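You operate a simulated robot arm through the tools that you are given. There is no shell and no other tool. Be economical: measure what you need, move in short steps, check, and stop when the job is done.

Carry out the task below with a simulated robot arm. There is one attempt and no reset: what you move stays moved.

## Task
Plug the grey lead into its socket and switch the amplifier to TAPE.
Fine: volume right down before the plug goes in, back at the half mark after; the amplifier stays on.
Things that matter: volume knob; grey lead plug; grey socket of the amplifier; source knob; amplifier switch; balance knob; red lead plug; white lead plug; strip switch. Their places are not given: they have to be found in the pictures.

It is judged by the outcome, as a careful person would: the job done as asked, and still so three seconds after it is handed in. It fails if anything else is knocked over, pushed out of place, dropped, spilled or broken.

## Robot
A 7-joint arm with a two-finger parallel gripper, fixed in place. Base frame: the origin is at the foot of the arm, x ahead of it, y to its left, z up; the work surface is at about z = 700. Units: mm, degrees, N and s.
With the tool pointing down near the work surface it reaches from about 280 to 680 mm from the base axis. Its first joint turns from -66.0 to 66.0 degrees. Payload 1.57 kg.
The TCP is the grasp point between the finger pads, 30 mm short of the fingertips. In the tool frame z runs along the fingers and y along their closing line. The gripper opens to 110 mm. The fingers are 24 mm wide and 12 mm thick; the gripper's body (48 by 112 mm) begins 78 mm behind the TCP.
Orientation is that of the tool frame in the base frame, as a unit quaternion [w, x, y, z]. With the fingers straight down and closing along the base's y, the tool's x points along the base's -x, its y along +y and its z along -z.

## Interface
- The arm moves only by the tool apply_moves. Its argument "deltas" is one flat list of numbers, 7 for each row, row after row: the turn, a rotation vector about the tool's x, y, z in degrees, then the shift along the tool's x, y, z in mm, then the opening, from 0 (shut) to 1 (fully open). In form: [rx, ry, rz, x, y, z, jaw, rx, ry, rz, x, y, z, jaw, ...]. A call has 1 to 12 rows; each row shifts and turns the commanded pose from where the row before left it, along the tool's axes as they then stand. Each row takes 0.2 s and may step no farther than 50 mm and 8.6 degrees from the row before; otherwise, or with a gripper value out of range, the whole call is refused. A pose out of reach is approached as far as the arm can. The call stops where the force on the tool passes 40 N (or 10 N more than at its start, if that is more) or the arm is blocked; 0.2 s more then pass. The fingers move at their own pace (about 108 mm/s each) and stop on an object; they squeeze with about 28 N. The grip force told is the motor's: it shows also when the fingers shut on nothing. Time passes only in rows, and 0.2 s behind the last, so rows that do not move let the fingers close. The reply holds the time, the measured pose of the TCP, the force on the tool along the base axes, the opening and the grip force, in the units named above and with some noise, and new pictures: "views" is both (left out), scene, wrist or none.
- Cameras (640 x 400 px; columns grow to the right, rows downward): "scene" is fixed at [166.1, -394.9, 1398.2]; the picture's right is [0.77, -0.64, 0.00], its down [-0.41, -0.48, -0.78] and it looks along [0.50, 0.59, -0.63] (base axes); focal length 339 px, centre (320, 200). "wrist" rides on the gripper at [-36, 0, -80] in the tool frame; the picture's right is [0.00, -1.00, 0.00], its down [0.97, 0.00, -0.24] and it looks along [0.24, 0.00, 0.97] (tool axes); focal length 218 px, centre (320, 200).
- point_at(camera, pixels): for up to 12 pixels [column, row] of the newest picture of that camera ("zoom" is the newest enlarged one), the place [x, y, z] in the base frame of the surface seen there, good to about 3 mm. No time passes.
- inspect(camera, box): a new picture of the part [left, top, right, bottom] of that camera's present view, enlarged. No time passes.
- close_job(): hands the job in; it is judged then, once.

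Keep the steps short. Do not move on a guess: measure, check each grasp and each placing, and mend mistakes. In all there are 80 turns and 120 pictures (those below and enlarged ones count). Leave the gripper open and the arm clear of the work at the hand-in unless told otherwise, and finish with a single line.

The tools are called after "Emit:" as name(argument=value, ...) on one line, values as JSON. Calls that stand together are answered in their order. apply_moves: Moves the arm, as the interface text tells. Its arguments: {"type":"object","properties":{"deltas":{"type":"array","items":{"type":"number"}},"views":{"type":"string","enum":["both","scene","wrist","none"]}},"required":["deltas"]} The other tools are called the same way: point_at (camera, pixels) gives the place of the surface under pixels of a picture; inspect (camera, box) takes an enlarged picture of a part of a camera's view; close_job () hands the job in.

At the start:

```text
time: 0.0
position: [400.7, 109.7, 1058.2]
tcp_rot: [0.0, 0.0, 1.0, 0.0]
contact_force: [-0.2, -1.4, -0.8]
grip_width: 110.0
grasp_force: 0.1
```

scene: 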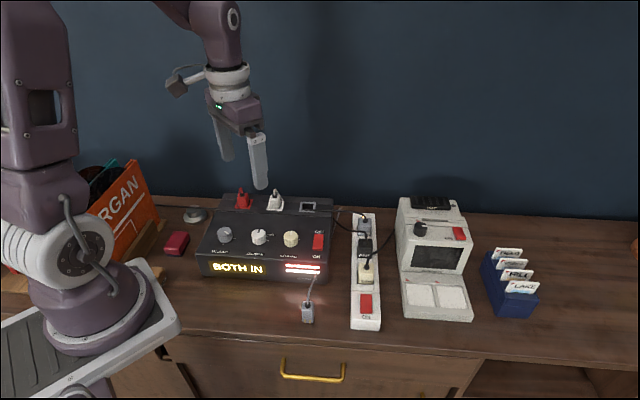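
wrist: 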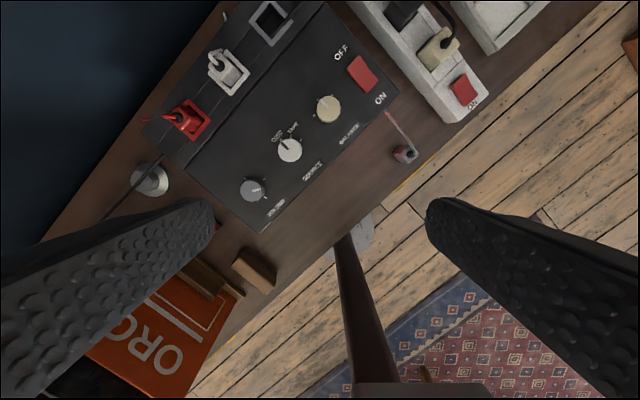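

I see the amplifier with three knobs, three sockets at the back, and the grey plug lying in front of it at about (307,312). I'll enlarge these areas first.

Emit:
inspect(camera="scene", box=[190, 180, 350, 280])

Emit:
inspect(camera="wrist", box=[140, 0, 440, 188])

Emit:
inspect(camera="scene", box=[270, 260, 350, 330])

```text
4.00 times, centred on (270, 230) of scene
```

zoom: 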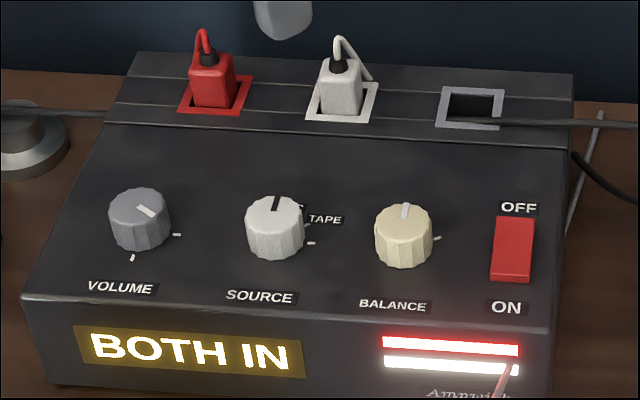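

```text
2.13 times, centred on (290, 94) of wrist
```

zoom: 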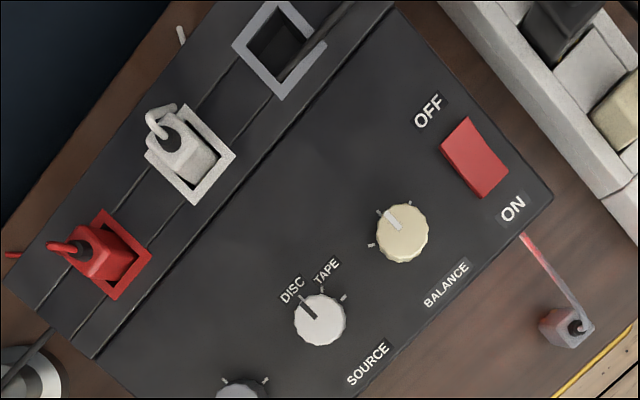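

```text
5.71 times, centred on (310, 295) of scene
```

zoom: 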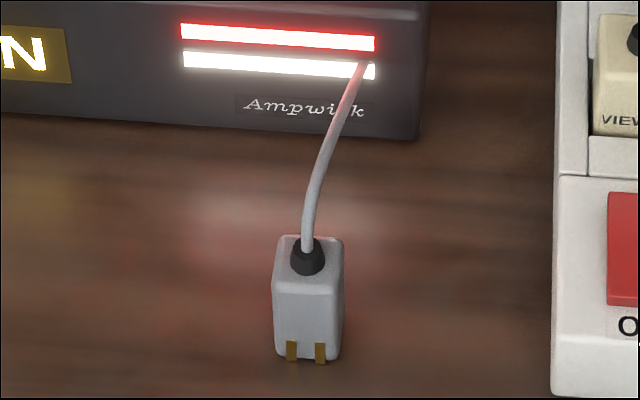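

Now measuring the amplifier parts from the scene picture and the plug from the last zoom.

Emit:
point_at(camera="scene", pixels=[[225, 230.5], [259, 233.5], [291.3, 236], [317.5, 235], [318.5, 247], [308, 206], [300.5, 202.8], [314.8, 203.3], [299.6, 210.7], [314, 211.5], [243.3, 197.5], [275.5, 199]])

Emit:
point_at(camera="zoom", pixels=[[310, 285], [282, 242], [340, 242], [332, 290], [277, 290], [308, 320], [292, 350], [320, 350], [307, 255], [310, 200], [340, 120], [360, 70]])

Emit:
point_at(camera="wrist", pixels=[[253, 186], [290, 150], [329, 109], [362, 73], [270, 23], [403, 153], [262, 230], [398, 92], [147, 126], [430, 150], [180, 122], [227, 72]])

```text
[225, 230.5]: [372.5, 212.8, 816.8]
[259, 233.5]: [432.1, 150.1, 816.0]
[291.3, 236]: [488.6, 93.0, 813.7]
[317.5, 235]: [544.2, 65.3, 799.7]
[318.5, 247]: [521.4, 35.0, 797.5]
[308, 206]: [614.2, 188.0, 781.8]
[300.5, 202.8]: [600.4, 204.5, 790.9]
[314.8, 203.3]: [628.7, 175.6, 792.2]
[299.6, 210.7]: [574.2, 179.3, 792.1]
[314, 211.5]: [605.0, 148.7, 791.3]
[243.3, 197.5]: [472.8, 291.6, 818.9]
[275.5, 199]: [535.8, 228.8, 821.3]
```

```text
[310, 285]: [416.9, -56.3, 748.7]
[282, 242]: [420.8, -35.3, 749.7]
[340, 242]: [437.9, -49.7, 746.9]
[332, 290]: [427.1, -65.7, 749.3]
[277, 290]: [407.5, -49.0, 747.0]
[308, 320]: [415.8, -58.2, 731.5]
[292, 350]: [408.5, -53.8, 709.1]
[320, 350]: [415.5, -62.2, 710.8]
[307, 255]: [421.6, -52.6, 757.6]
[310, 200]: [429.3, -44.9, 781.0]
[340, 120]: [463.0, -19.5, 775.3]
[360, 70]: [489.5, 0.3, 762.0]
```

```text
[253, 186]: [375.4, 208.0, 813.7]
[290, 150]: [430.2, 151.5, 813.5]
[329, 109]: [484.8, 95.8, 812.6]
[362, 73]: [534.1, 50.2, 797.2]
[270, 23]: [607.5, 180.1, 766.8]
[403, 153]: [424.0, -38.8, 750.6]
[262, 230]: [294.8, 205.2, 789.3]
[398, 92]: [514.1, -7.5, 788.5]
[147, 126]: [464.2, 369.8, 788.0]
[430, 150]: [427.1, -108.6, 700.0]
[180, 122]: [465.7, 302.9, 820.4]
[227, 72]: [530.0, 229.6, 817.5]
```

The amplifier is turned about 45°. I'll turn the tool to match and go above the amplifier for a squarer, closer look.

Emit:
apply_moves(deltas=[0, 0, -7.5, 0, 0, 0, 1, 0, 0, -7.5, 0, 0, 0, 1, 0, 0, -7.5, 0, 0, 0, 1, 0, 0, -7.5, 0, 0, 0, 1, 0, 0, -7.5, 0, 0, 0, 1, 0, 0, -7.5, 0, 0, 0, 1, 0, 0, 0, -38, -5, 26, 1, 0, 0, 0, -38, -5, 26, 1, 0, 0, 0, -37, -4, 26, 1, 0, 0, 0, 0, 0, 0, 1], views="both")

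```text
time: 2.2
position: [488.9, 179.4, 978.6]
tcp_rot: [0.0, -0.383, 0.924, -0.001]
contact_force: [0.0, -0.9, -0.2]
grip_width: 110.1
grasp_force: 0.2
```

scene: 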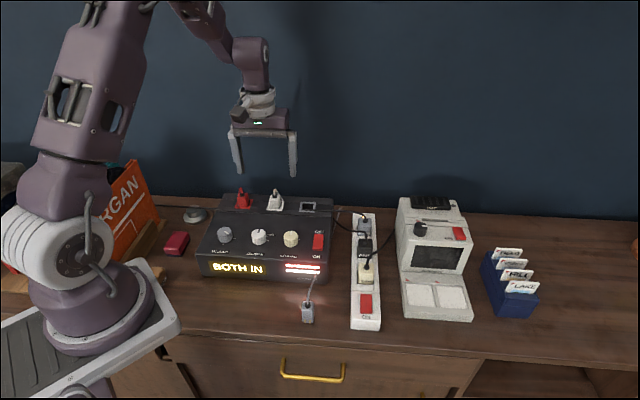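
wrist: 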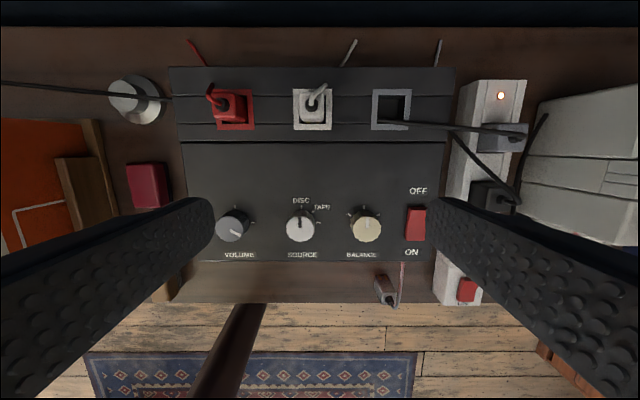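

Square view. I'll enlarge the knobs and the grey socket, where a dark cord seems to end or cross.

Emit:
inspect(camera="wrist", box=[190, 185, 350, 270])

Emit:
inspect(camera="wrist", box=[350, 70, 470, 150])

Emit:
inspect(camera="scene", box=[285, 190, 385, 250])

```text
4.00 times, centred on (270, 228) of wrist
```

zoom: 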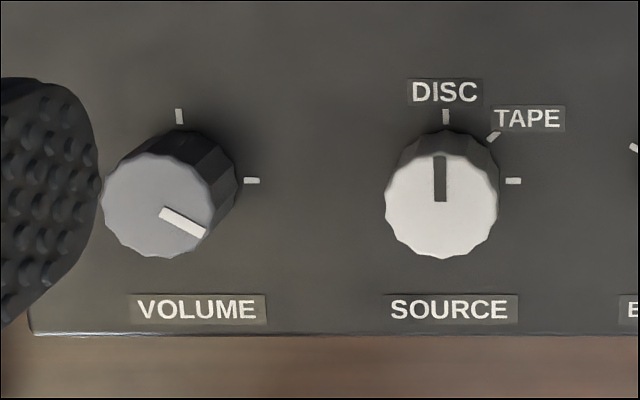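

```text
5.00 times, centred on (410, 110) of wrist
```

zoom: 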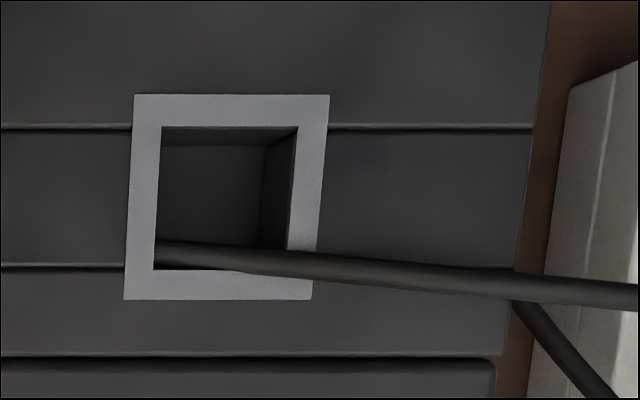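

```text
6.40 times, centred on (335, 220) of scene
```

zoom: 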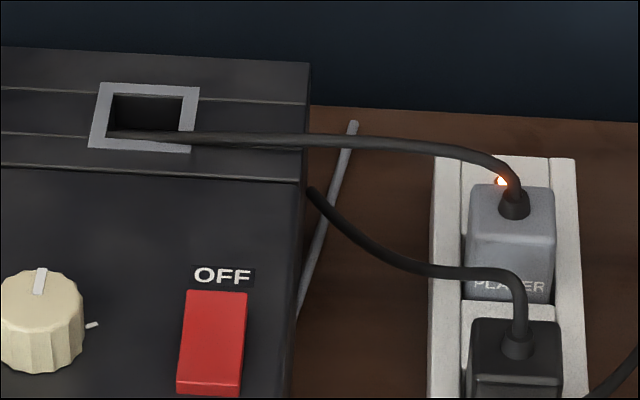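

The dark cord from the PLAYER plug runs over the grey socket's front edge. I'll measure the knob faces, the socket frame and the cord's height.

Emit:
point_at(camera="wrist", pixels=[[228.7, 229.7], [217, 229.7], [240, 230], [228.7, 219], [228.7, 240], [300.2, 230], [288.5, 230], [312, 230], [300.2, 219], [300.2, 241], [366, 230], [415, 223]])

Emit:
point_at(camera="wrist", pixels=[[375.5, 92], [408, 92], [373.5, 127], [406, 127.5], [390, 110], [383, 120.5], [395, 122], [420, 125], [440, 127], [460, 128], [480, 128], [400, 105]])

Emit:
point_at(camera="wrist", pixels=[[235, 207], [252, 223], [301, 207], [313, 212], [318, 223], [385, 290], [391, 300], [402, 270], [230, 95], [313, 92], [175, 97], [100, 88]])

```text
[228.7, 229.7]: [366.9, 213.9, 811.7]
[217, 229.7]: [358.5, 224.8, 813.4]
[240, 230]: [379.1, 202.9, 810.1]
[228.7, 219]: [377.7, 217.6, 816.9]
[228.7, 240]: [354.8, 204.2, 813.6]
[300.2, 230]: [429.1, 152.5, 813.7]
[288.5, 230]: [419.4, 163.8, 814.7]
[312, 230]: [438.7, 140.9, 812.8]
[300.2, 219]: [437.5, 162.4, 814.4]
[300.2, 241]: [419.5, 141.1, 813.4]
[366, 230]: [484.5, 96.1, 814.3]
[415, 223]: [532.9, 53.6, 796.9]
```

```text
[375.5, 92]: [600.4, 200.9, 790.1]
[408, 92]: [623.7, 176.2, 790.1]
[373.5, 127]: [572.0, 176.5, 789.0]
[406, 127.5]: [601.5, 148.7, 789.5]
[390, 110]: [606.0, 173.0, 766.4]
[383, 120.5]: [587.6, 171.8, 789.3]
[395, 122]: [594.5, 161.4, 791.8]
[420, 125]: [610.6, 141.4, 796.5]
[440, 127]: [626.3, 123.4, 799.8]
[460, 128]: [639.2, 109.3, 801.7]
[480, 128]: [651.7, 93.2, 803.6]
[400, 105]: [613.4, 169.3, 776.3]
```

```text
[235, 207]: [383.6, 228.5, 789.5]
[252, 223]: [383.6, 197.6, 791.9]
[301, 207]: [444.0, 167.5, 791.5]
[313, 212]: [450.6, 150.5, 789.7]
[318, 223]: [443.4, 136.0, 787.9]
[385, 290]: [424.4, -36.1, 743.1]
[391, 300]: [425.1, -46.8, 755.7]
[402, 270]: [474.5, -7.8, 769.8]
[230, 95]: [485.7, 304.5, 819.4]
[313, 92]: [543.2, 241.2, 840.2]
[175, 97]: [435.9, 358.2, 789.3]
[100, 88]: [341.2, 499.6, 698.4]
```

Volume knob's centre works out at about (368, 213), from its marks; source about (428, 152); grey socket about (600, 176). The cord seems to lie inside the deck, a drawn lead only. Next I go above the volume knob with the jaws half open, tips still clear.

Emit:
apply_moves(deltas=[0, 0, 7.5, 0, 0, 0, 0.5, 0, 0, 7.5, 0, 0, 0, 0.5, 0, 0, 7.5, 0, 0, 0, 0.5, 0, 0, 7.5, 0, 0, 0, 0.5, 0, 0, 7.5, 0, 0, 0, 0.5, 0, 0, 7.5, 0, 0, 0, 0.5, 0, 0, 0, 30.2, 8.4, 25, 0.5, 0, 0, 0, 30.2, 8.4, 25, 0.5, 0, 0, 0, 30.2, 8.4, 25, 0.5, 0, 0, 0, 30.2, 8.4, 23, 0.5, 0, 0, 0, 0, 0, 0, 0.5], views="both")

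Emit:
inspect(camera="wrist", box=[220, 140, 420, 265])

```text
time: 4.6
position: [368.2, 212.6, 883.3]
tcp_rot: [-0.001, 0.0, 1.0, 0.0]
contact_force: [-0.1, -0.3, -0.4]
grip_width: 55.1
grasp_force: 0.0
```

scene: 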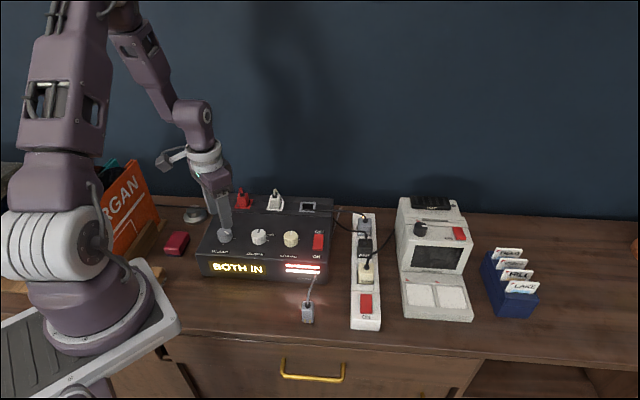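
wrist: 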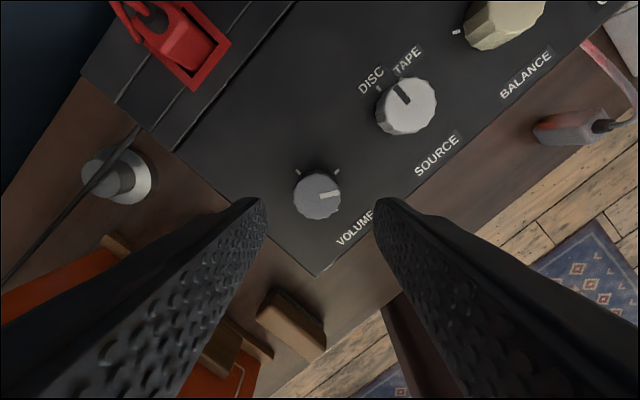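

```text
3.20 times, centred on (320, 202) of wrist
```

zoom: 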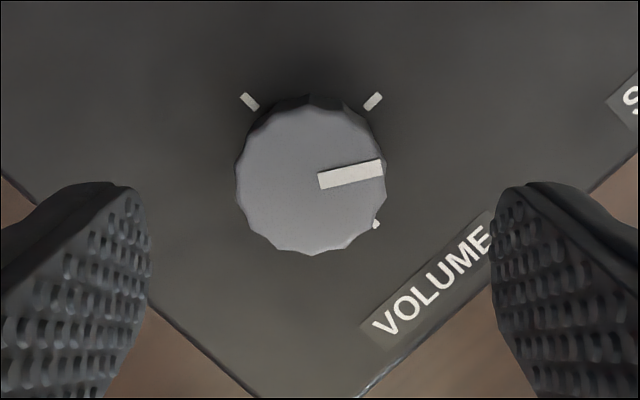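

The three marks sit at the back, right and front of the knob; the pointer stands about 33° past the right (half) mark. I'll check the centring of the knob face in the zoom.

Emit:
point_at(camera="zoom", pixels=[[242, 175], [380, 180], [310, 110], [310, 245], [300, 178], [250, 102], [373, 102], [375, 224]])

```text
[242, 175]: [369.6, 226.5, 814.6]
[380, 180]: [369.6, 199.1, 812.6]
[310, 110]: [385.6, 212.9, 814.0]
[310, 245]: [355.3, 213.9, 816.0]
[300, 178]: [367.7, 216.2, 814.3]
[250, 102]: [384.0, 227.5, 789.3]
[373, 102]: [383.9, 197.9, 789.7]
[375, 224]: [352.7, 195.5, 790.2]
```

Centre is (370, 213). I'll descend to z≈825 (tips about 5 mm above the deck) and close on the knob.

Emit:
apply_moves(deltas=[0, 0, 0, -1.5, 0.5, 30, 0.5, 0, 0, 0, 0, 0, 28, 0.5, 0, 0, 0, 0, 0, 0, 0.2, 0, 0, 0, 0, 0, 0, 0.2, 0, 0, 0, 0, 0, 0, 0.2], views="wrist")

```text
time: 5.8
position: [369.1, 214.6, 824.5]
tcp_rot: [0.001, 0.0, 1.0, 0.0]
contact_force: [-1.7, 0.2, 6.6]
grip_width: 33.3
grasp_force: 40.9
```

wrist: 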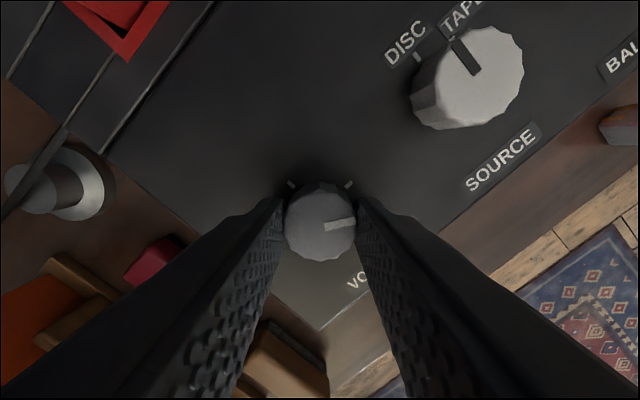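

Gripped at 33 mm. I'll turn it 60° anticlockwise and watch the level bars on the front.

Emit:
apply_moves(deltas=[0, 0, -7.5, 0, 0, 0, 0.2, 0, 0, -7.5, 0, 0, 0, 0.2, 0, 0, -7.5, 0, 0, 0, 0.2, 0, 0, -7.5, 0, 0, 0, 0.2, 0, 0, -7.5, 0, 0, 0, 0.2, 0, 0, -7.5, 0, 0, 0, 0.2, 0, 0, -7.5, 0, 0, 0, 0.2, 0, 0, -7.5, 0, 0, 0, 0.2, 0, 0, 0, 0, 0, 0, 0.2], views="both")

Emit:
inspect(camera="scene", box=[190, 180, 350, 280])

```text
time: 7.8
position: [370.5, 214.1, 824.7]
tcp_rot: [0.001, -0.501, 0.866, 0.0]
contact_force: [-21.7, 8.2, 30.0]
grip_width: 33.3
grasp_force: 41.3
```

scene: 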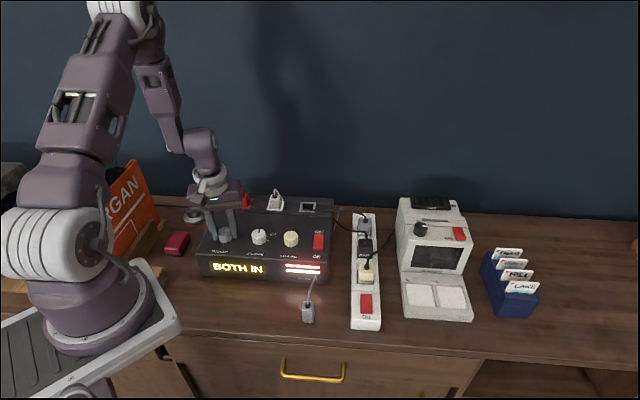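
wrist: 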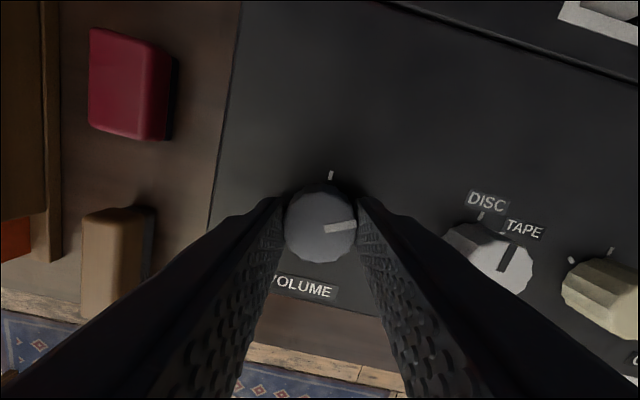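

```text
4.00 times, centred on (270, 230) of scene
```

zoom: 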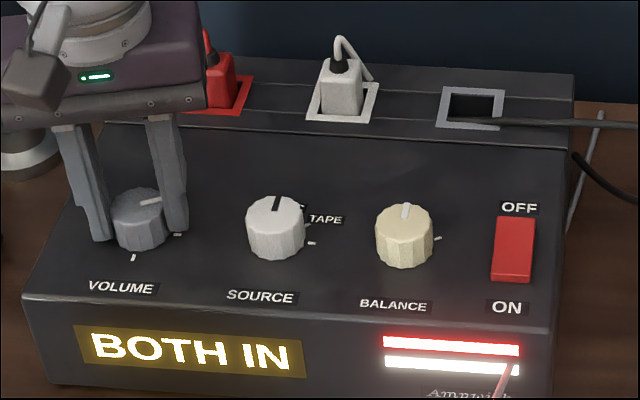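

The knob followed (pointer now ~58° from the back mark); the bars don't change. I'll release, turn back 60° in the open, and regrip.

Emit:
apply_moves(deltas=[0, 0, 0, 0, 0, 0, 0.5, 0, 0, 0, 0, 0, 0, 0.5, 0, 0, 7.5, 0, 0, 0, 0.5, 0, 0, 7.5, 0, 0, 0, 0.5, 0, 0, 7.5, 0, 0, 0, 0.5, 0, 0, 7.5, 0, 0, 0, 0.5, 0, 0, 7.5, 0, 0, 0, 0.5, 0, 0, 7.5, 0, 0, 0, 0.5, 0, 0, 7.5, 0, 0, 0, 0.5, 0, 0, 7.5, 0, 0, 0, 0.5, 0, 0, 0, 0, 0, 0, 0.5], views="wrist")

Emit:
inspect(camera="wrist", box=[220, 140, 420, 265])

```text
time: 10.2
position: [370.9, 214.5, 824.5]
tcp_rot: [0.0, 0.001, 1.0, -0.001]
contact_force: [-0.1, -0.1, 0.6]
grip_width: 55.3
grasp_force: 0.1
```

wrist: 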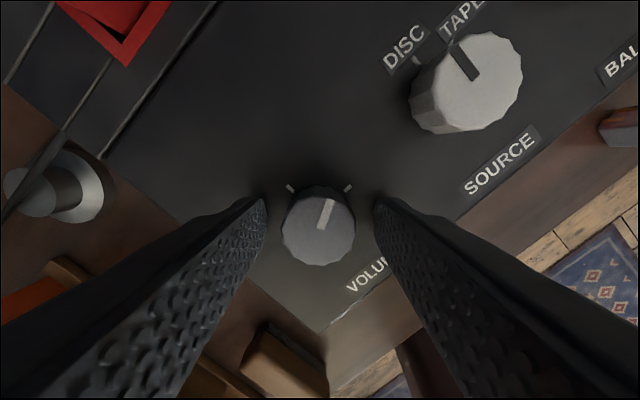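

```text
3.20 times, centred on (320, 202) of wrist
```

zoom: 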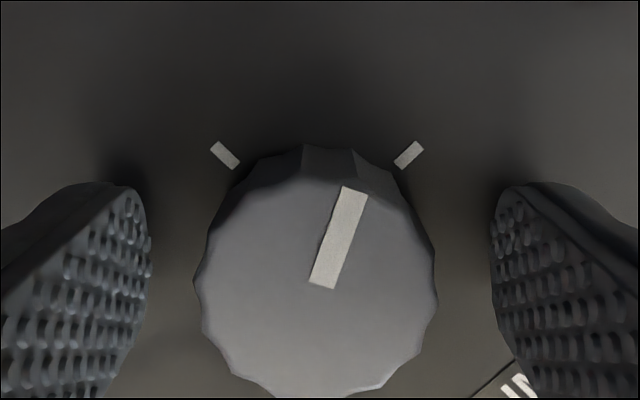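

Pointer is about 20° right of up here, so 64.5° more to the back mark. Grip and turn.

Emit:
apply_moves(deltas=[0, 0, 0, 0, 0, 0, 0.2, 0, 0, 0, 0, 0, 0, 0.2, 0, 0, -8.1, 0, 0, 0, 0.2, 0, 0, -8.1, 0, 0, 0, 0.2, 0, 0, -8.1, 0, 0, 0, 0.2, 0, 0, -8.1, 0, 0, 0, 0.2, 0, 0, -8.1, 0, 0, 0, 0.2, 0, 0, -8.1, 0, 0, 0, 0.2, 0, 0, -8.1, 0, 0, 0, 0.2, 0, 0, -7.8, 0, 0, 0, 0.2, 0, 0, 0, 0, 0, 0, 0.2], views="wrist")

Emit:
inspect(camera="wrist", box=[220, 140, 420, 265])

Emit:
inspect(camera="scene", box=[190, 180, 350, 280])

```text
time: 12.6
position: [370.9, 215.3, 823.5]
tcp_rot: [0.001, -0.535, 0.845, 0.001]
contact_force: [-5.6, 15.6, 26.6]
grip_width: 33.5
grasp_force: 41.4
```

wrist: 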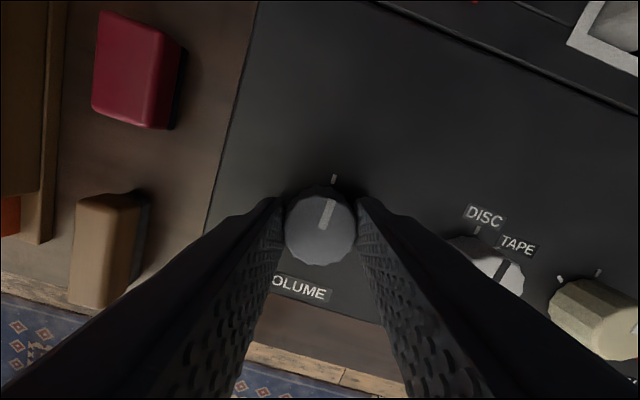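

```text
3.20 times, centred on (320, 202) of wrist
```

zoom: 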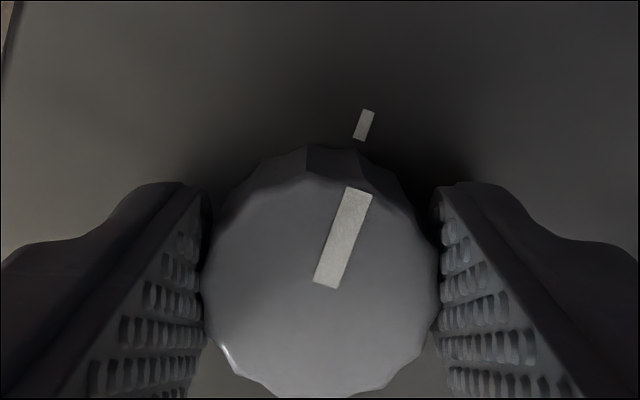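

```text
4.00 times, centred on (270, 230) of scene
```

zoom: 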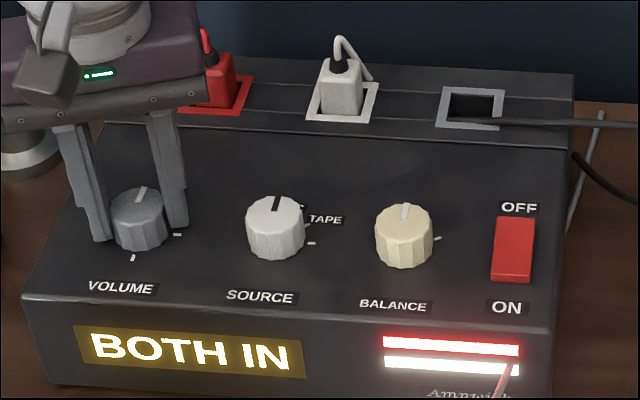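

Pointer meets the back mark. I'll probe 12° further anticlockwise to see whether this is the end stop.

Emit:
apply_moves(deltas=[0, 0, -6, 0, 0, 0, 0.2, 0, 0, -6, 0, 0, 0, 0.2, 0, 0, 0, 0, 0, 0, 0.2], views="wrist")

Emit:
inspect(camera="wrist", box=[220, 140, 420, 265])

```text
time: 13.4
position: [368.7, 213.4, 821.8]
tcp_rot: [-0.002, -0.619, 0.785, 0.0]
contact_force: [-9.1, 4.3, 4.2]
grip_width: 33.1
grasp_force: 41.2
```

wrist: 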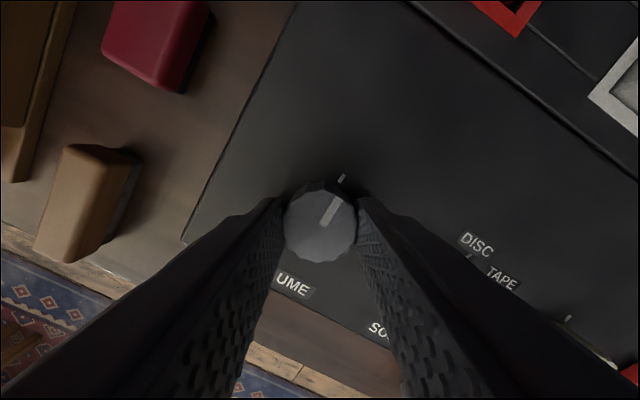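

```text
3.20 times, centred on (320, 202) of wrist
```

zoom: 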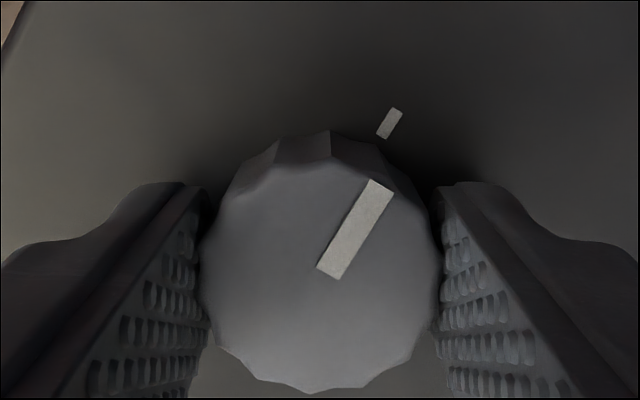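

It is the end stop: the knob slipped and the pointer stays on the back mark. Releasing, lifting and turning back to the amplifier's alignment.

Emit:
apply_moves(deltas=[0, 0, 0, 0, 0, 0, 0.5, 0, 0, 0, 0, 0, 0, 0.5, 0, 0, 0, 0, 0, -30, 0.5, 0, 0, 0, 0, 0, -40, 0.5, 0, 0, 0, 0, 0, -40, 0.5, 0, 0, 7.9, 0, 0, 0, 0.5, 0, 0, 7.9, 0, 0, 0, 0.5, 0, 0, 7.9, 0, 0, 0, 0.5, 0, 0, 7.8, 0, 0, 0, 0.5, 0, 0, 0, 0, 0, 0, 0.5], views="wrist")

Emit:
inspect(camera="wrist", box=[240, 140, 400, 240])

```text
time: 15.6
position: [369.0, 213.9, 932.9]
tcp_rot: [0.0, -0.382, 0.924, 0.0]
contact_force: [-0.7, 0.1, 0.5]
grip_width: 54.8
grasp_force: 0.0
```

wrist: 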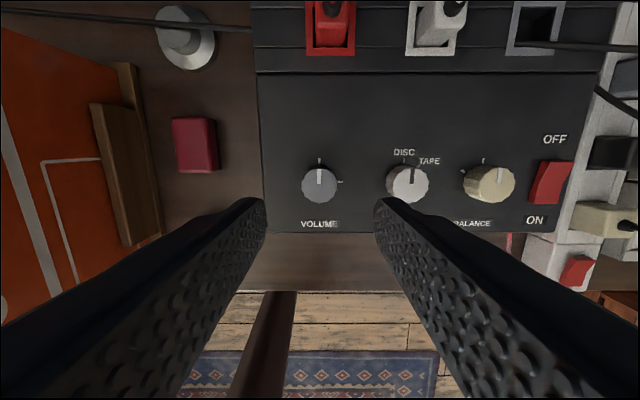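

```text
4.00 times, centred on (320, 190) of wrist
```

zoom: 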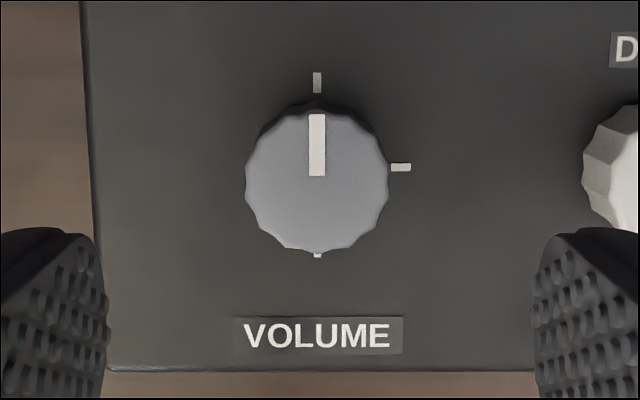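

Volume is right down. Next: over the grey plug near (423, −50), keeping high.

Emit:
apply_moves(deltas=[0, 0, 0, 24.7, -37.5, 5.5, 0.5, 0, 0, 0, 24.7, -37.5, 5.5, 0.5, 0, 0, 0, 24.7, -37.5, 5.5, 0.5, 0, 0, 0, 24.7, -37.5, 5.5, 0.5, 0, 0, 0, 24.7, -37.5, 5.5, 0.5, 0, 0, 0, 24.7, -37.5, 5.5, 0.5, 0, 0, 0, 0, 0, 0, 0.5], views="both")

Emit:
inspect(camera="wrist", box=[240, 140, 400, 240])

```text
time: 17.2
position: [423.1, -51.4, 900.4]
tcp_rot: [-0.001, -0.382, 0.924, 0.0]
contact_force: [0.0, 0.3, -0.1]
grip_width: 55.2
grasp_force: 0.0
```

scene: 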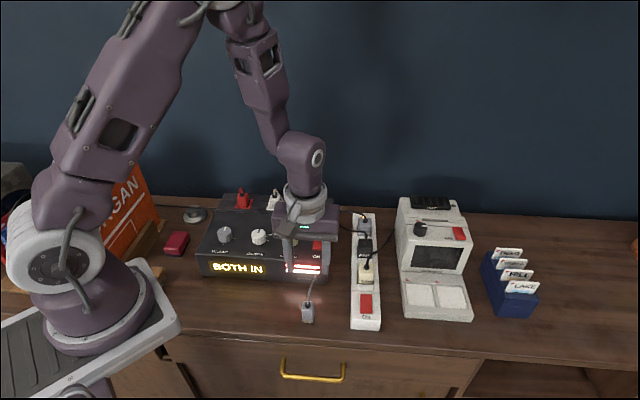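
wrist: 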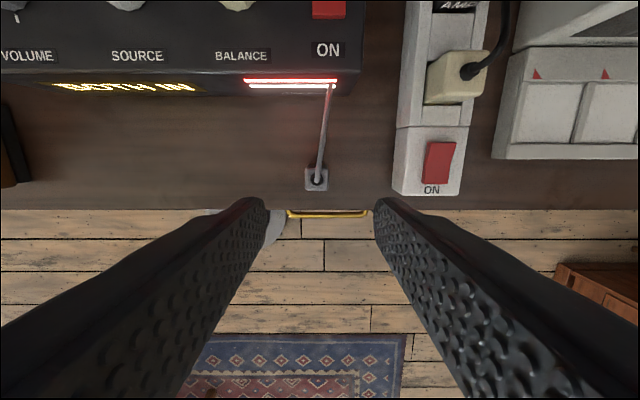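

```text
4.00 times, centred on (320, 190) of wrist
```

zoom: 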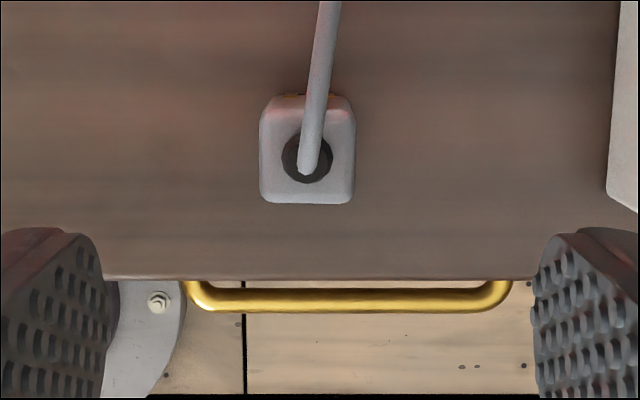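

The plug stands upright and square with the tool. Measuring its top face.

Emit:
point_at(camera="zoom", pixels=[[264, 160], [351, 160], [275, 112], [340, 112], [275, 196], [340, 196], [308, 190], [308, 155], [305, 168], [330, 40], [325, 60], [310, 140]])

Emit:
point_at(camera="wrist", pixels=[[330, 86], [327, 110], [323, 140], [319, 170]])

```text
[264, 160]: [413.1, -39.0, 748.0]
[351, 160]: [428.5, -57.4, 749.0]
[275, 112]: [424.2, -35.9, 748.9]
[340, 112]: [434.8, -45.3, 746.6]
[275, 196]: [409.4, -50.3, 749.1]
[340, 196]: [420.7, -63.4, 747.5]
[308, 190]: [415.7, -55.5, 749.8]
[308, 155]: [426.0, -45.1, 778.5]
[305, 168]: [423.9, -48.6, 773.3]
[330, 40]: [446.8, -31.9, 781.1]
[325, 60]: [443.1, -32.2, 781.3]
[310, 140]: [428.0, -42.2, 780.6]
```

```text
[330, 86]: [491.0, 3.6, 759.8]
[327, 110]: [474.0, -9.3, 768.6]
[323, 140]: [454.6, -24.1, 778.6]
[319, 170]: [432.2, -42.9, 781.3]
```

Plug centre is about (421.5, −48.7), top z≈749. Descend to z≈759 and close on it.

Emit:
apply_moves(deltas=[0, 0, 0, -0.8, 3, 35, 0.5, 0, 0, 0, 0, 0, 35, 0.5, 0, 0, 0, 0, 0, 35, 0.5, 0, 0, 0, 0, 0, 36, 0.5, 0, 0, 0, 0, 0, 0, 0.5, 0, 0, 0, 0, 0, 0, 0.1, 0, 0, 0, 0, 0, 0, 0.1, 0, 0, 0, 0, 0, 0, 0.1], views="both")

Emit:
inspect(camera="scene", box=[260, 250, 360, 330])

```text
time: 19.0
position: [423.4, -48.1, 761.0]
tcp_rot: [0.0, -0.384, 0.924, 0.0]
contact_force: [-0.3, 0.1, 0.2]
grip_width: 25.1
grasp_force: 28.3
```

scene: 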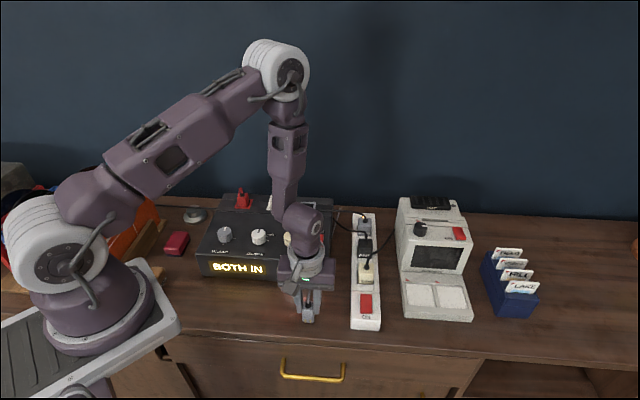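
wrist: 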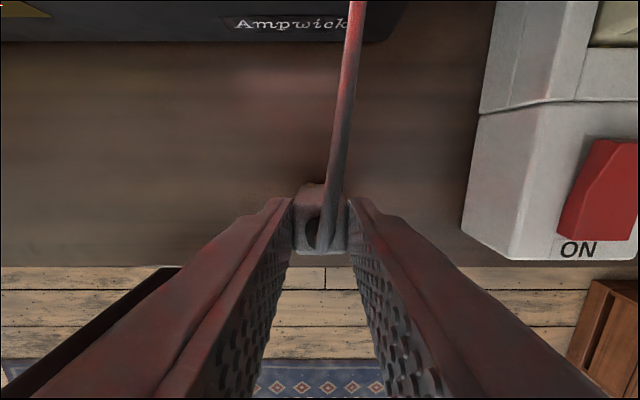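

```text
5.00 times, centred on (310, 290) of scene
```

zoom: 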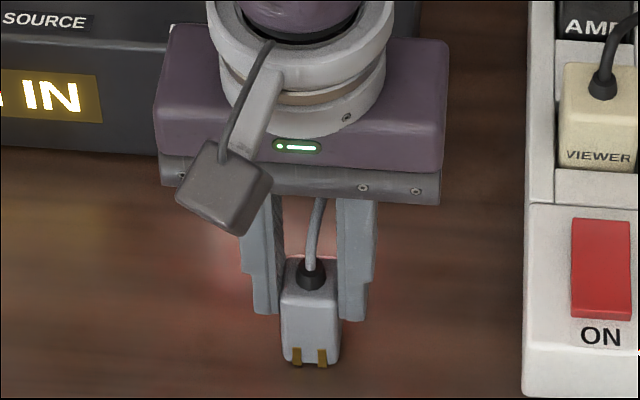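

Held at 25 mm, upright. Lifting straight up and checking.

Emit:
apply_moves(deltas=[0, 0, 0, 0, 0, -20, 0.1, 0, 0, 0, 0, 0, -40, 0.1, 0, 0, 0, 0, 0, -40, 0.1, 0, 0, 0, 0, 0, -40, 0.1, 0, 0, 0, 0, 0, -40, 0.1, 0, 0, 0, 0, 0, 0, 0.1], views="scene")

Emit:
inspect(camera="scene", box=[250, 170, 370, 290])

```text
time: 20.4
position: [423.6, -48.3, 938.6]
tcp_rot: [0.0, -0.383, 0.924, 0.0]
contact_force: [0.1, -0.7, -1.7]
grip_width: 25.2
grasp_force: 28.4
```

scene: 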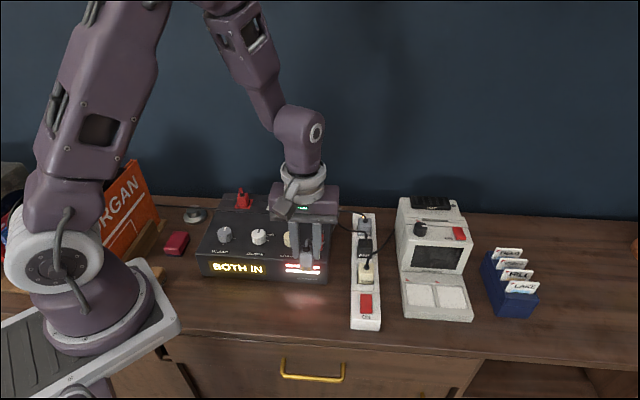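

```text
3.33 times, centred on (310, 230) of scene
```

zoom: 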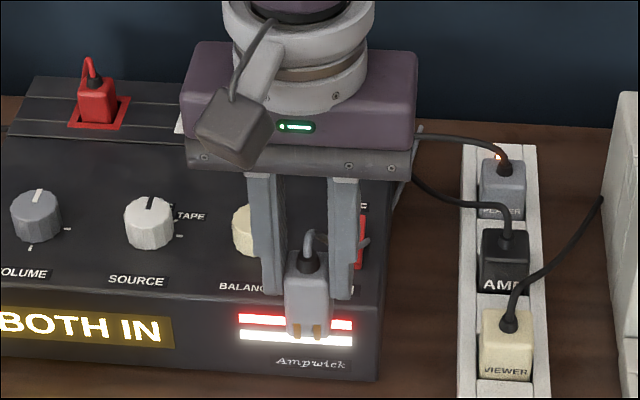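

Moving back over the amplifier to above the grey socket, plug bottom about 85 mm above the deck.

Emit:
apply_moves(deltas=[0, 0, 0, -47.2, 5.65, 0, 0.1, 0, 0, 0, -47.2, 5.65, 0, 0.1, 0, 0, 0, -47.2, 5.65, 0, 0.1, 0, 0, 0, -47.2, 5.65, 0, 0.1, 0, 0, 0, -47.2, 5.65, 0, 0.1, 0, 0, 0, -47.2, 5.65, 0, 0.1, 0, 0, 0, 0, 0, 0, 0.1], views="both")

Emit:
inspect(camera="wrist", box=[240, 140, 400, 240])

Emit:
inspect(camera="scene", box=[250, 130, 370, 220])

```text
time: 22.0
position: [597.7, 177.1, 939.0]
tcp_rot: [0.001, -0.383, 0.924, 0.0]
contact_force: [-0.2, 0.5, -1.0]
grip_width: 25.3
grasp_force: 28.0
```

scene: 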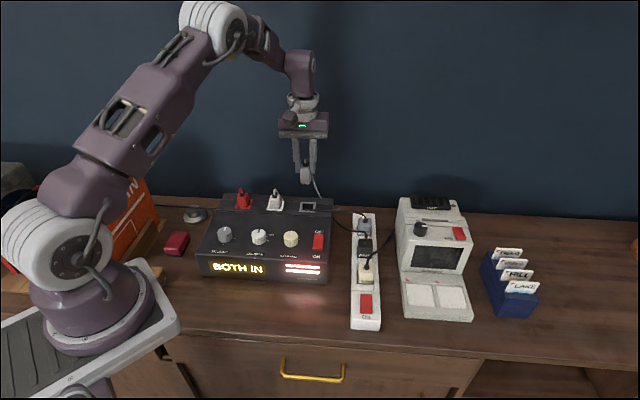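
wrist: 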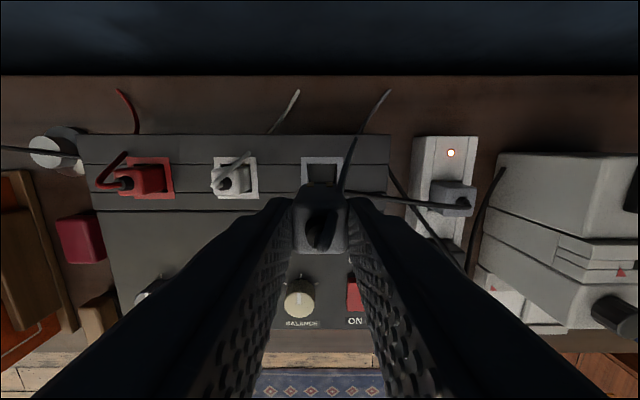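

```text
4.00 times, centred on (320, 190) of wrist
```

zoom: 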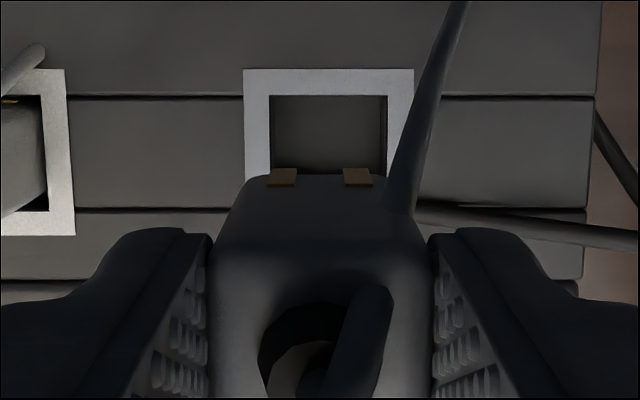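

```text
4.44 times, centred on (310, 175) of scene
```

zoom: 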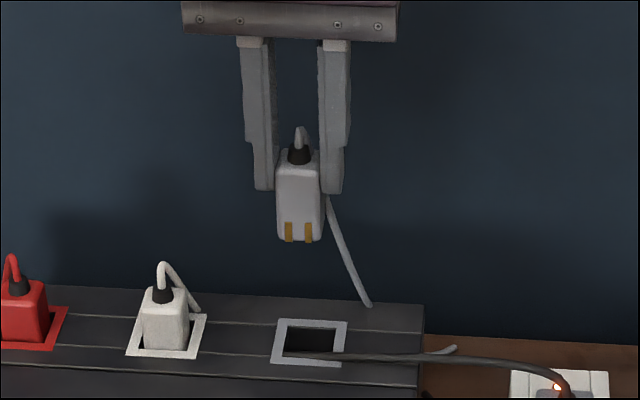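

The plug hangs square. Measuring the socket frame and the plug in this view to correct the last few millimetres.

Emit:
point_at(camera="wrist", pixels=[[302, 158.6], [342.5, 158.6], [304, 178], [323, 161], [341, 175], [308, 166], [334, 166]])

Emit:
point_at(camera="zoom", pixels=[[278, 342], [340, 345], [278, 324], [342, 325], [275, 360], [338, 362], [289, 232], [308, 232], [299, 210], [299, 185], [280, 200], [320, 200]])

```text
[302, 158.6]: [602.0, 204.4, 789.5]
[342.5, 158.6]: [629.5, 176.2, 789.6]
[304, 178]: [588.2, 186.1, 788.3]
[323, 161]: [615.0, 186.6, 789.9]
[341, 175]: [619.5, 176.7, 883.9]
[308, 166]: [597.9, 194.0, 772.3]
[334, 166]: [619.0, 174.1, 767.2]
```

```text
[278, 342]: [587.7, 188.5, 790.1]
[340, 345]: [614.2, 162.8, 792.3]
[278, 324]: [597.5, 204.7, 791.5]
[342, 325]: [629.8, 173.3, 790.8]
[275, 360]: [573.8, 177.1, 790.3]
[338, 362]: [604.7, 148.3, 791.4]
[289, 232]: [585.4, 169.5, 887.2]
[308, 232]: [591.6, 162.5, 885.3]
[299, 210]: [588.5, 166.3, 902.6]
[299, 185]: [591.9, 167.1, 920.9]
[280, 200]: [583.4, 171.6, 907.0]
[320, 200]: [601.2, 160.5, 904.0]
```

Socket centre is (600.7, 175.8). I need about 2.7 mm to the right and 2.3 mm back. Then down to just above the socket for a check.

Emit:
apply_moves(deltas=[0, 0, 0, -2.3, -2.7, 30, 0.1, 0, 0, 0, 0, 0, 30, 0.1, 0, 0, 0, 0, 0, 20, 0.1, 0, 0, 0, 0, 0, 0, 0.1], views="both")

Emit:
inspect(camera="wrist", box=[240, 140, 400, 240])

Emit:
inspect(camera="scene", box=[280, 160, 340, 220])

```text
time: 23.0
position: [602.6, 176.7, 858.4]
tcp_rot: [0.0, -0.383, 0.924, 0.001]
contact_force: [0.5, 0.3, -1.0]
grip_width: 25.2
grasp_force: 28.3
```

scene: 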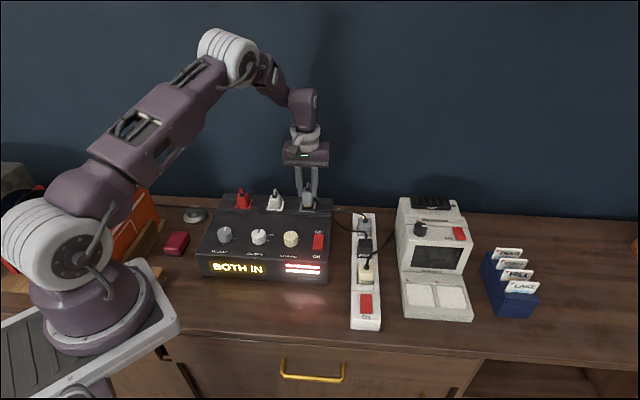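
wrist: 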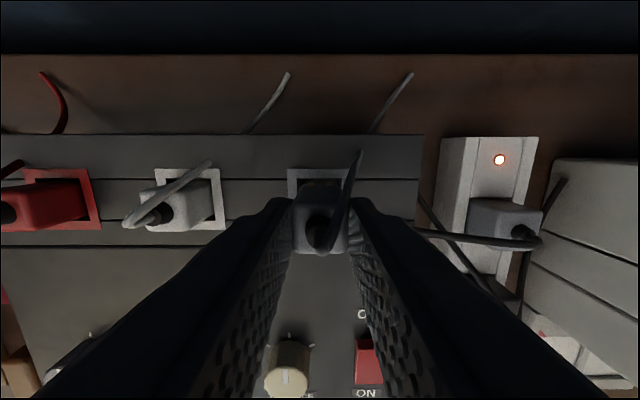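

```text
4.00 times, centred on (320, 190) of wrist
```

zoom: 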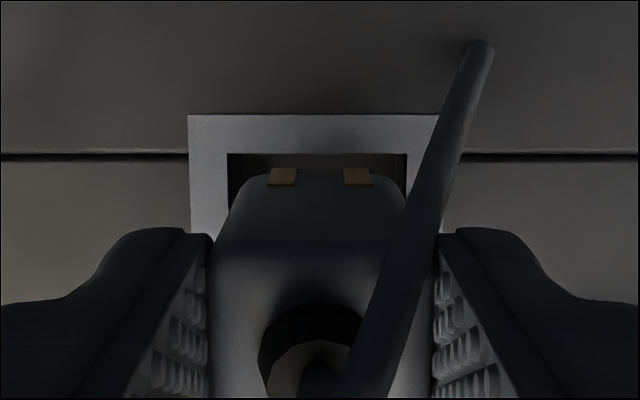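

```text
6.67 times, centred on (310, 190) of scene
```

zoom: 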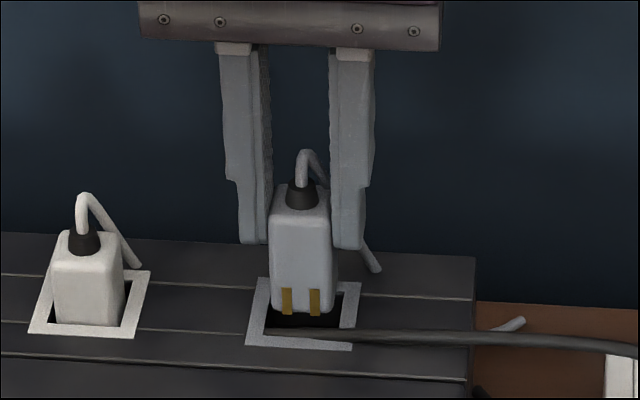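

The plug bottom is centred in the hole with about 2.5 mm all round. Descending in small rows until it bottoms.

Emit:
apply_moves(deltas=[0, 0, 0, 0, 0, 8, 0.1, 0, 0, 0, 0, 0, 8, 0.1, 0, 0, 0, 0, 0, 8, 0.1, 0, 0, 0, 0, 0, 5, 0.1, 0, 0, 0, 0, 0, 2, 0.1, 0, 0, 0, 0, 0, 0, 0.1], views="scene")

Emit:
inspect(camera="scene", box=[260, 170, 340, 220])

```text
time: 24.4
position: [602.2, 177.1, 829.3]
tcp_rot: [0.001, -0.383, 0.924, 0.0]
contact_force: [-3.8, -1.3, 22.4]
grip_width: 25.3
grasp_force: 27.9
```

scene: 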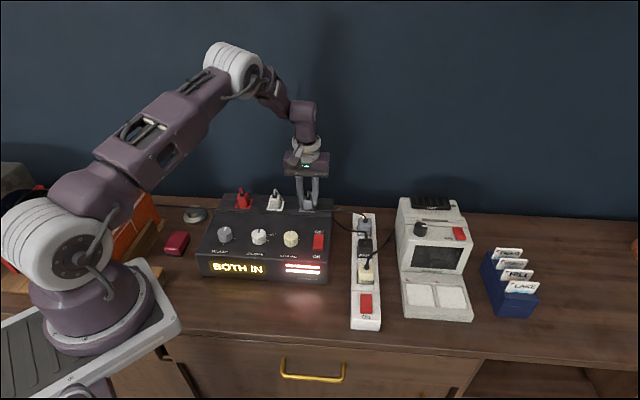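

```text
8.00 times, centred on (300, 195) of scene
```

zoom: 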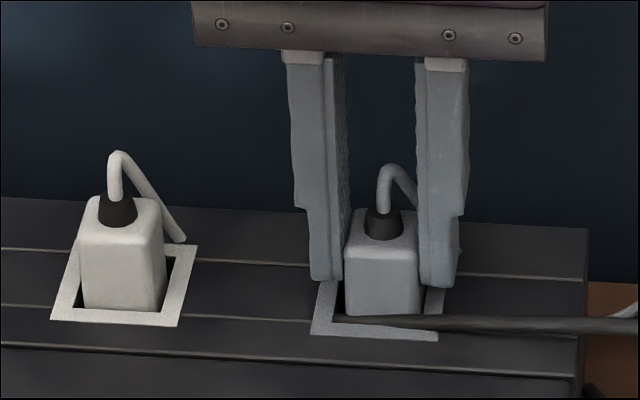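

Contact of 22 N at z=829, about the depth expected. Comparing plug top heights.

Emit:
point_at(camera="zoom", pixels=[[110, 236], [145, 236], [370, 250], [400, 250], [120, 290], [380, 300]])

```text
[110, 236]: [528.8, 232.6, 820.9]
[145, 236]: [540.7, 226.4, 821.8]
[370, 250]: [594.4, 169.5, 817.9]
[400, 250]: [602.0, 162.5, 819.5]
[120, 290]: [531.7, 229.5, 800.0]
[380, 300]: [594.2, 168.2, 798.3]
```

The grey plug sits as deep as the white one. Releasing and rising straight up.

Emit:
apply_moves(deltas=[0, 0, 0, 0, 0, -1, 0.4, 0, 0, 0, 0, 0, 0, 0.4, 0, 0, 0, 0, 0, -30, 0.4, 0, 0, 0, 0, 0, -40, 0.4, 0, 0, 0, 0, 0, -40, 0.4, 0, 0, 0, 0, 0, 0, 0.4], views="both")

Emit:
inspect(camera="scene", box=[190, 180, 350, 280])

Emit:
inspect(camera="wrist", box=[240, 140, 400, 240])

```text
time: 25.8
position: [604.5, 175.1, 938.3]
tcp_rot: [0.0, -0.383, 0.924, 0.0]
contact_force: [-1.3, 0.0, 0.4]
grip_width: 44.0
grasp_force: 0.0
```

scene: 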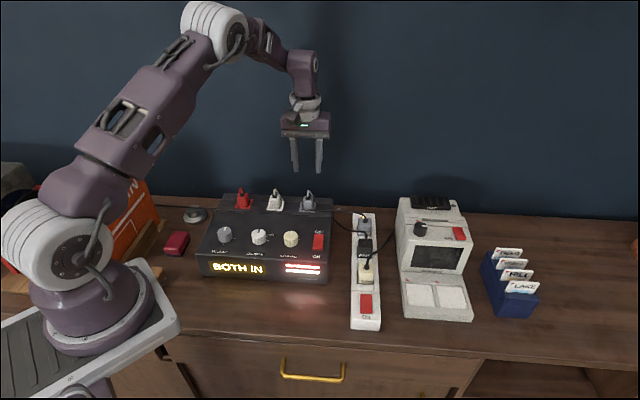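
wrist: 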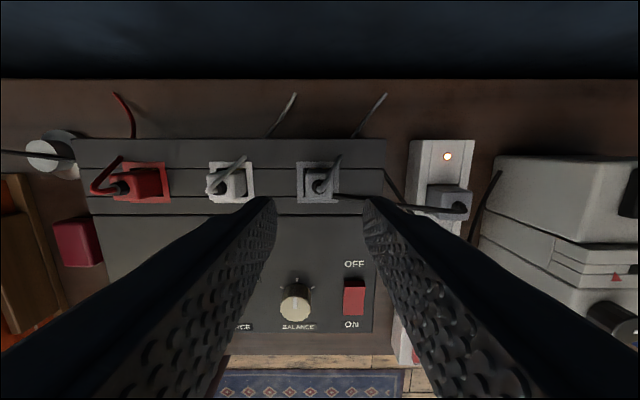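

```text
4.00 times, centred on (270, 230) of scene
```

zoom: 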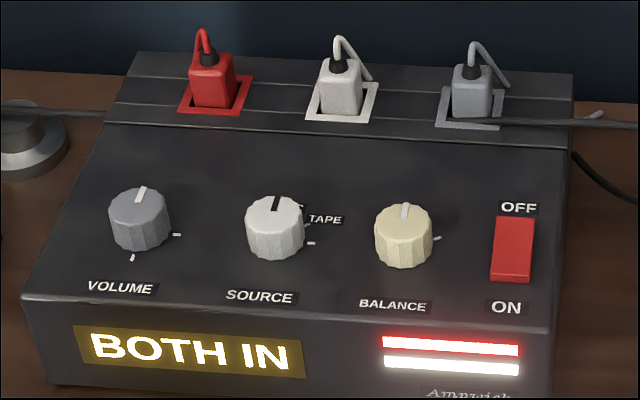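

```text
4.00 times, centred on (320, 190) of wrist
```

zoom: 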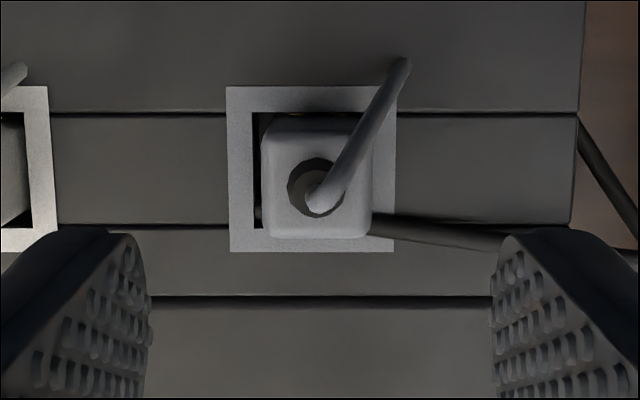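

Grey plug seated and upright. Next the source knob at about (429, 152): moving above it.

Emit:
apply_moves(deltas=[0, 0, 0, 35, 27, 12, 0.5, 0, 0, 0, 35, 27, 12, 0.5, 0, 0, 0, 35, 27, 12, 0.5, 0, 0, 0, 35, 27, 12, 0.5, 0, 0, 0, 0, 0, 0, 0.5], views="wrist")

Emit:
inspect(camera="wrist", box=[240, 140, 400, 240])

```text
time: 27.0
position: [427.9, 151.5, 895.0]
tcp_rot: [0.0, -0.383, 0.924, 0.001]
contact_force: [-0.2, -0.5, -0.1]
grip_width: 54.9
grasp_force: 0.0
```

wrist: 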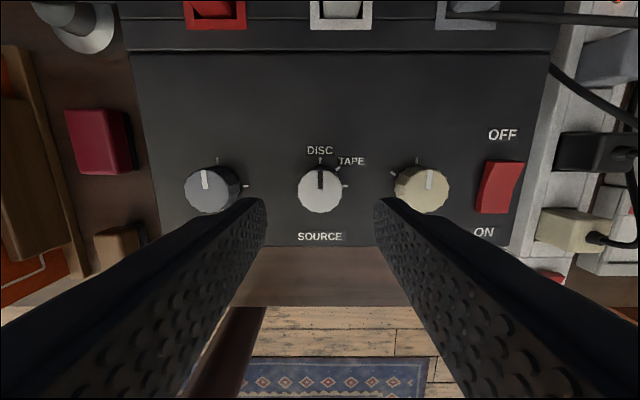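

```text
4.00 times, centred on (320, 190) of wrist
```

zoom: 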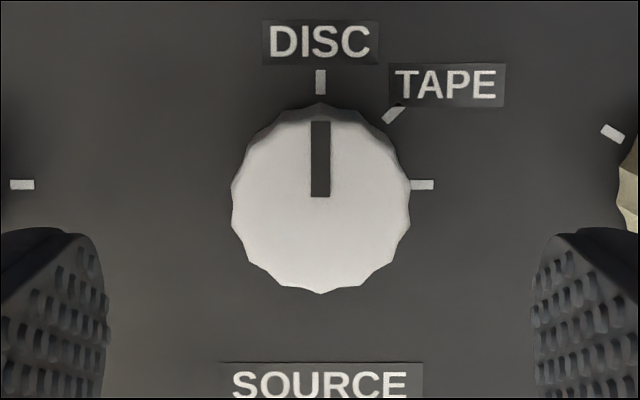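

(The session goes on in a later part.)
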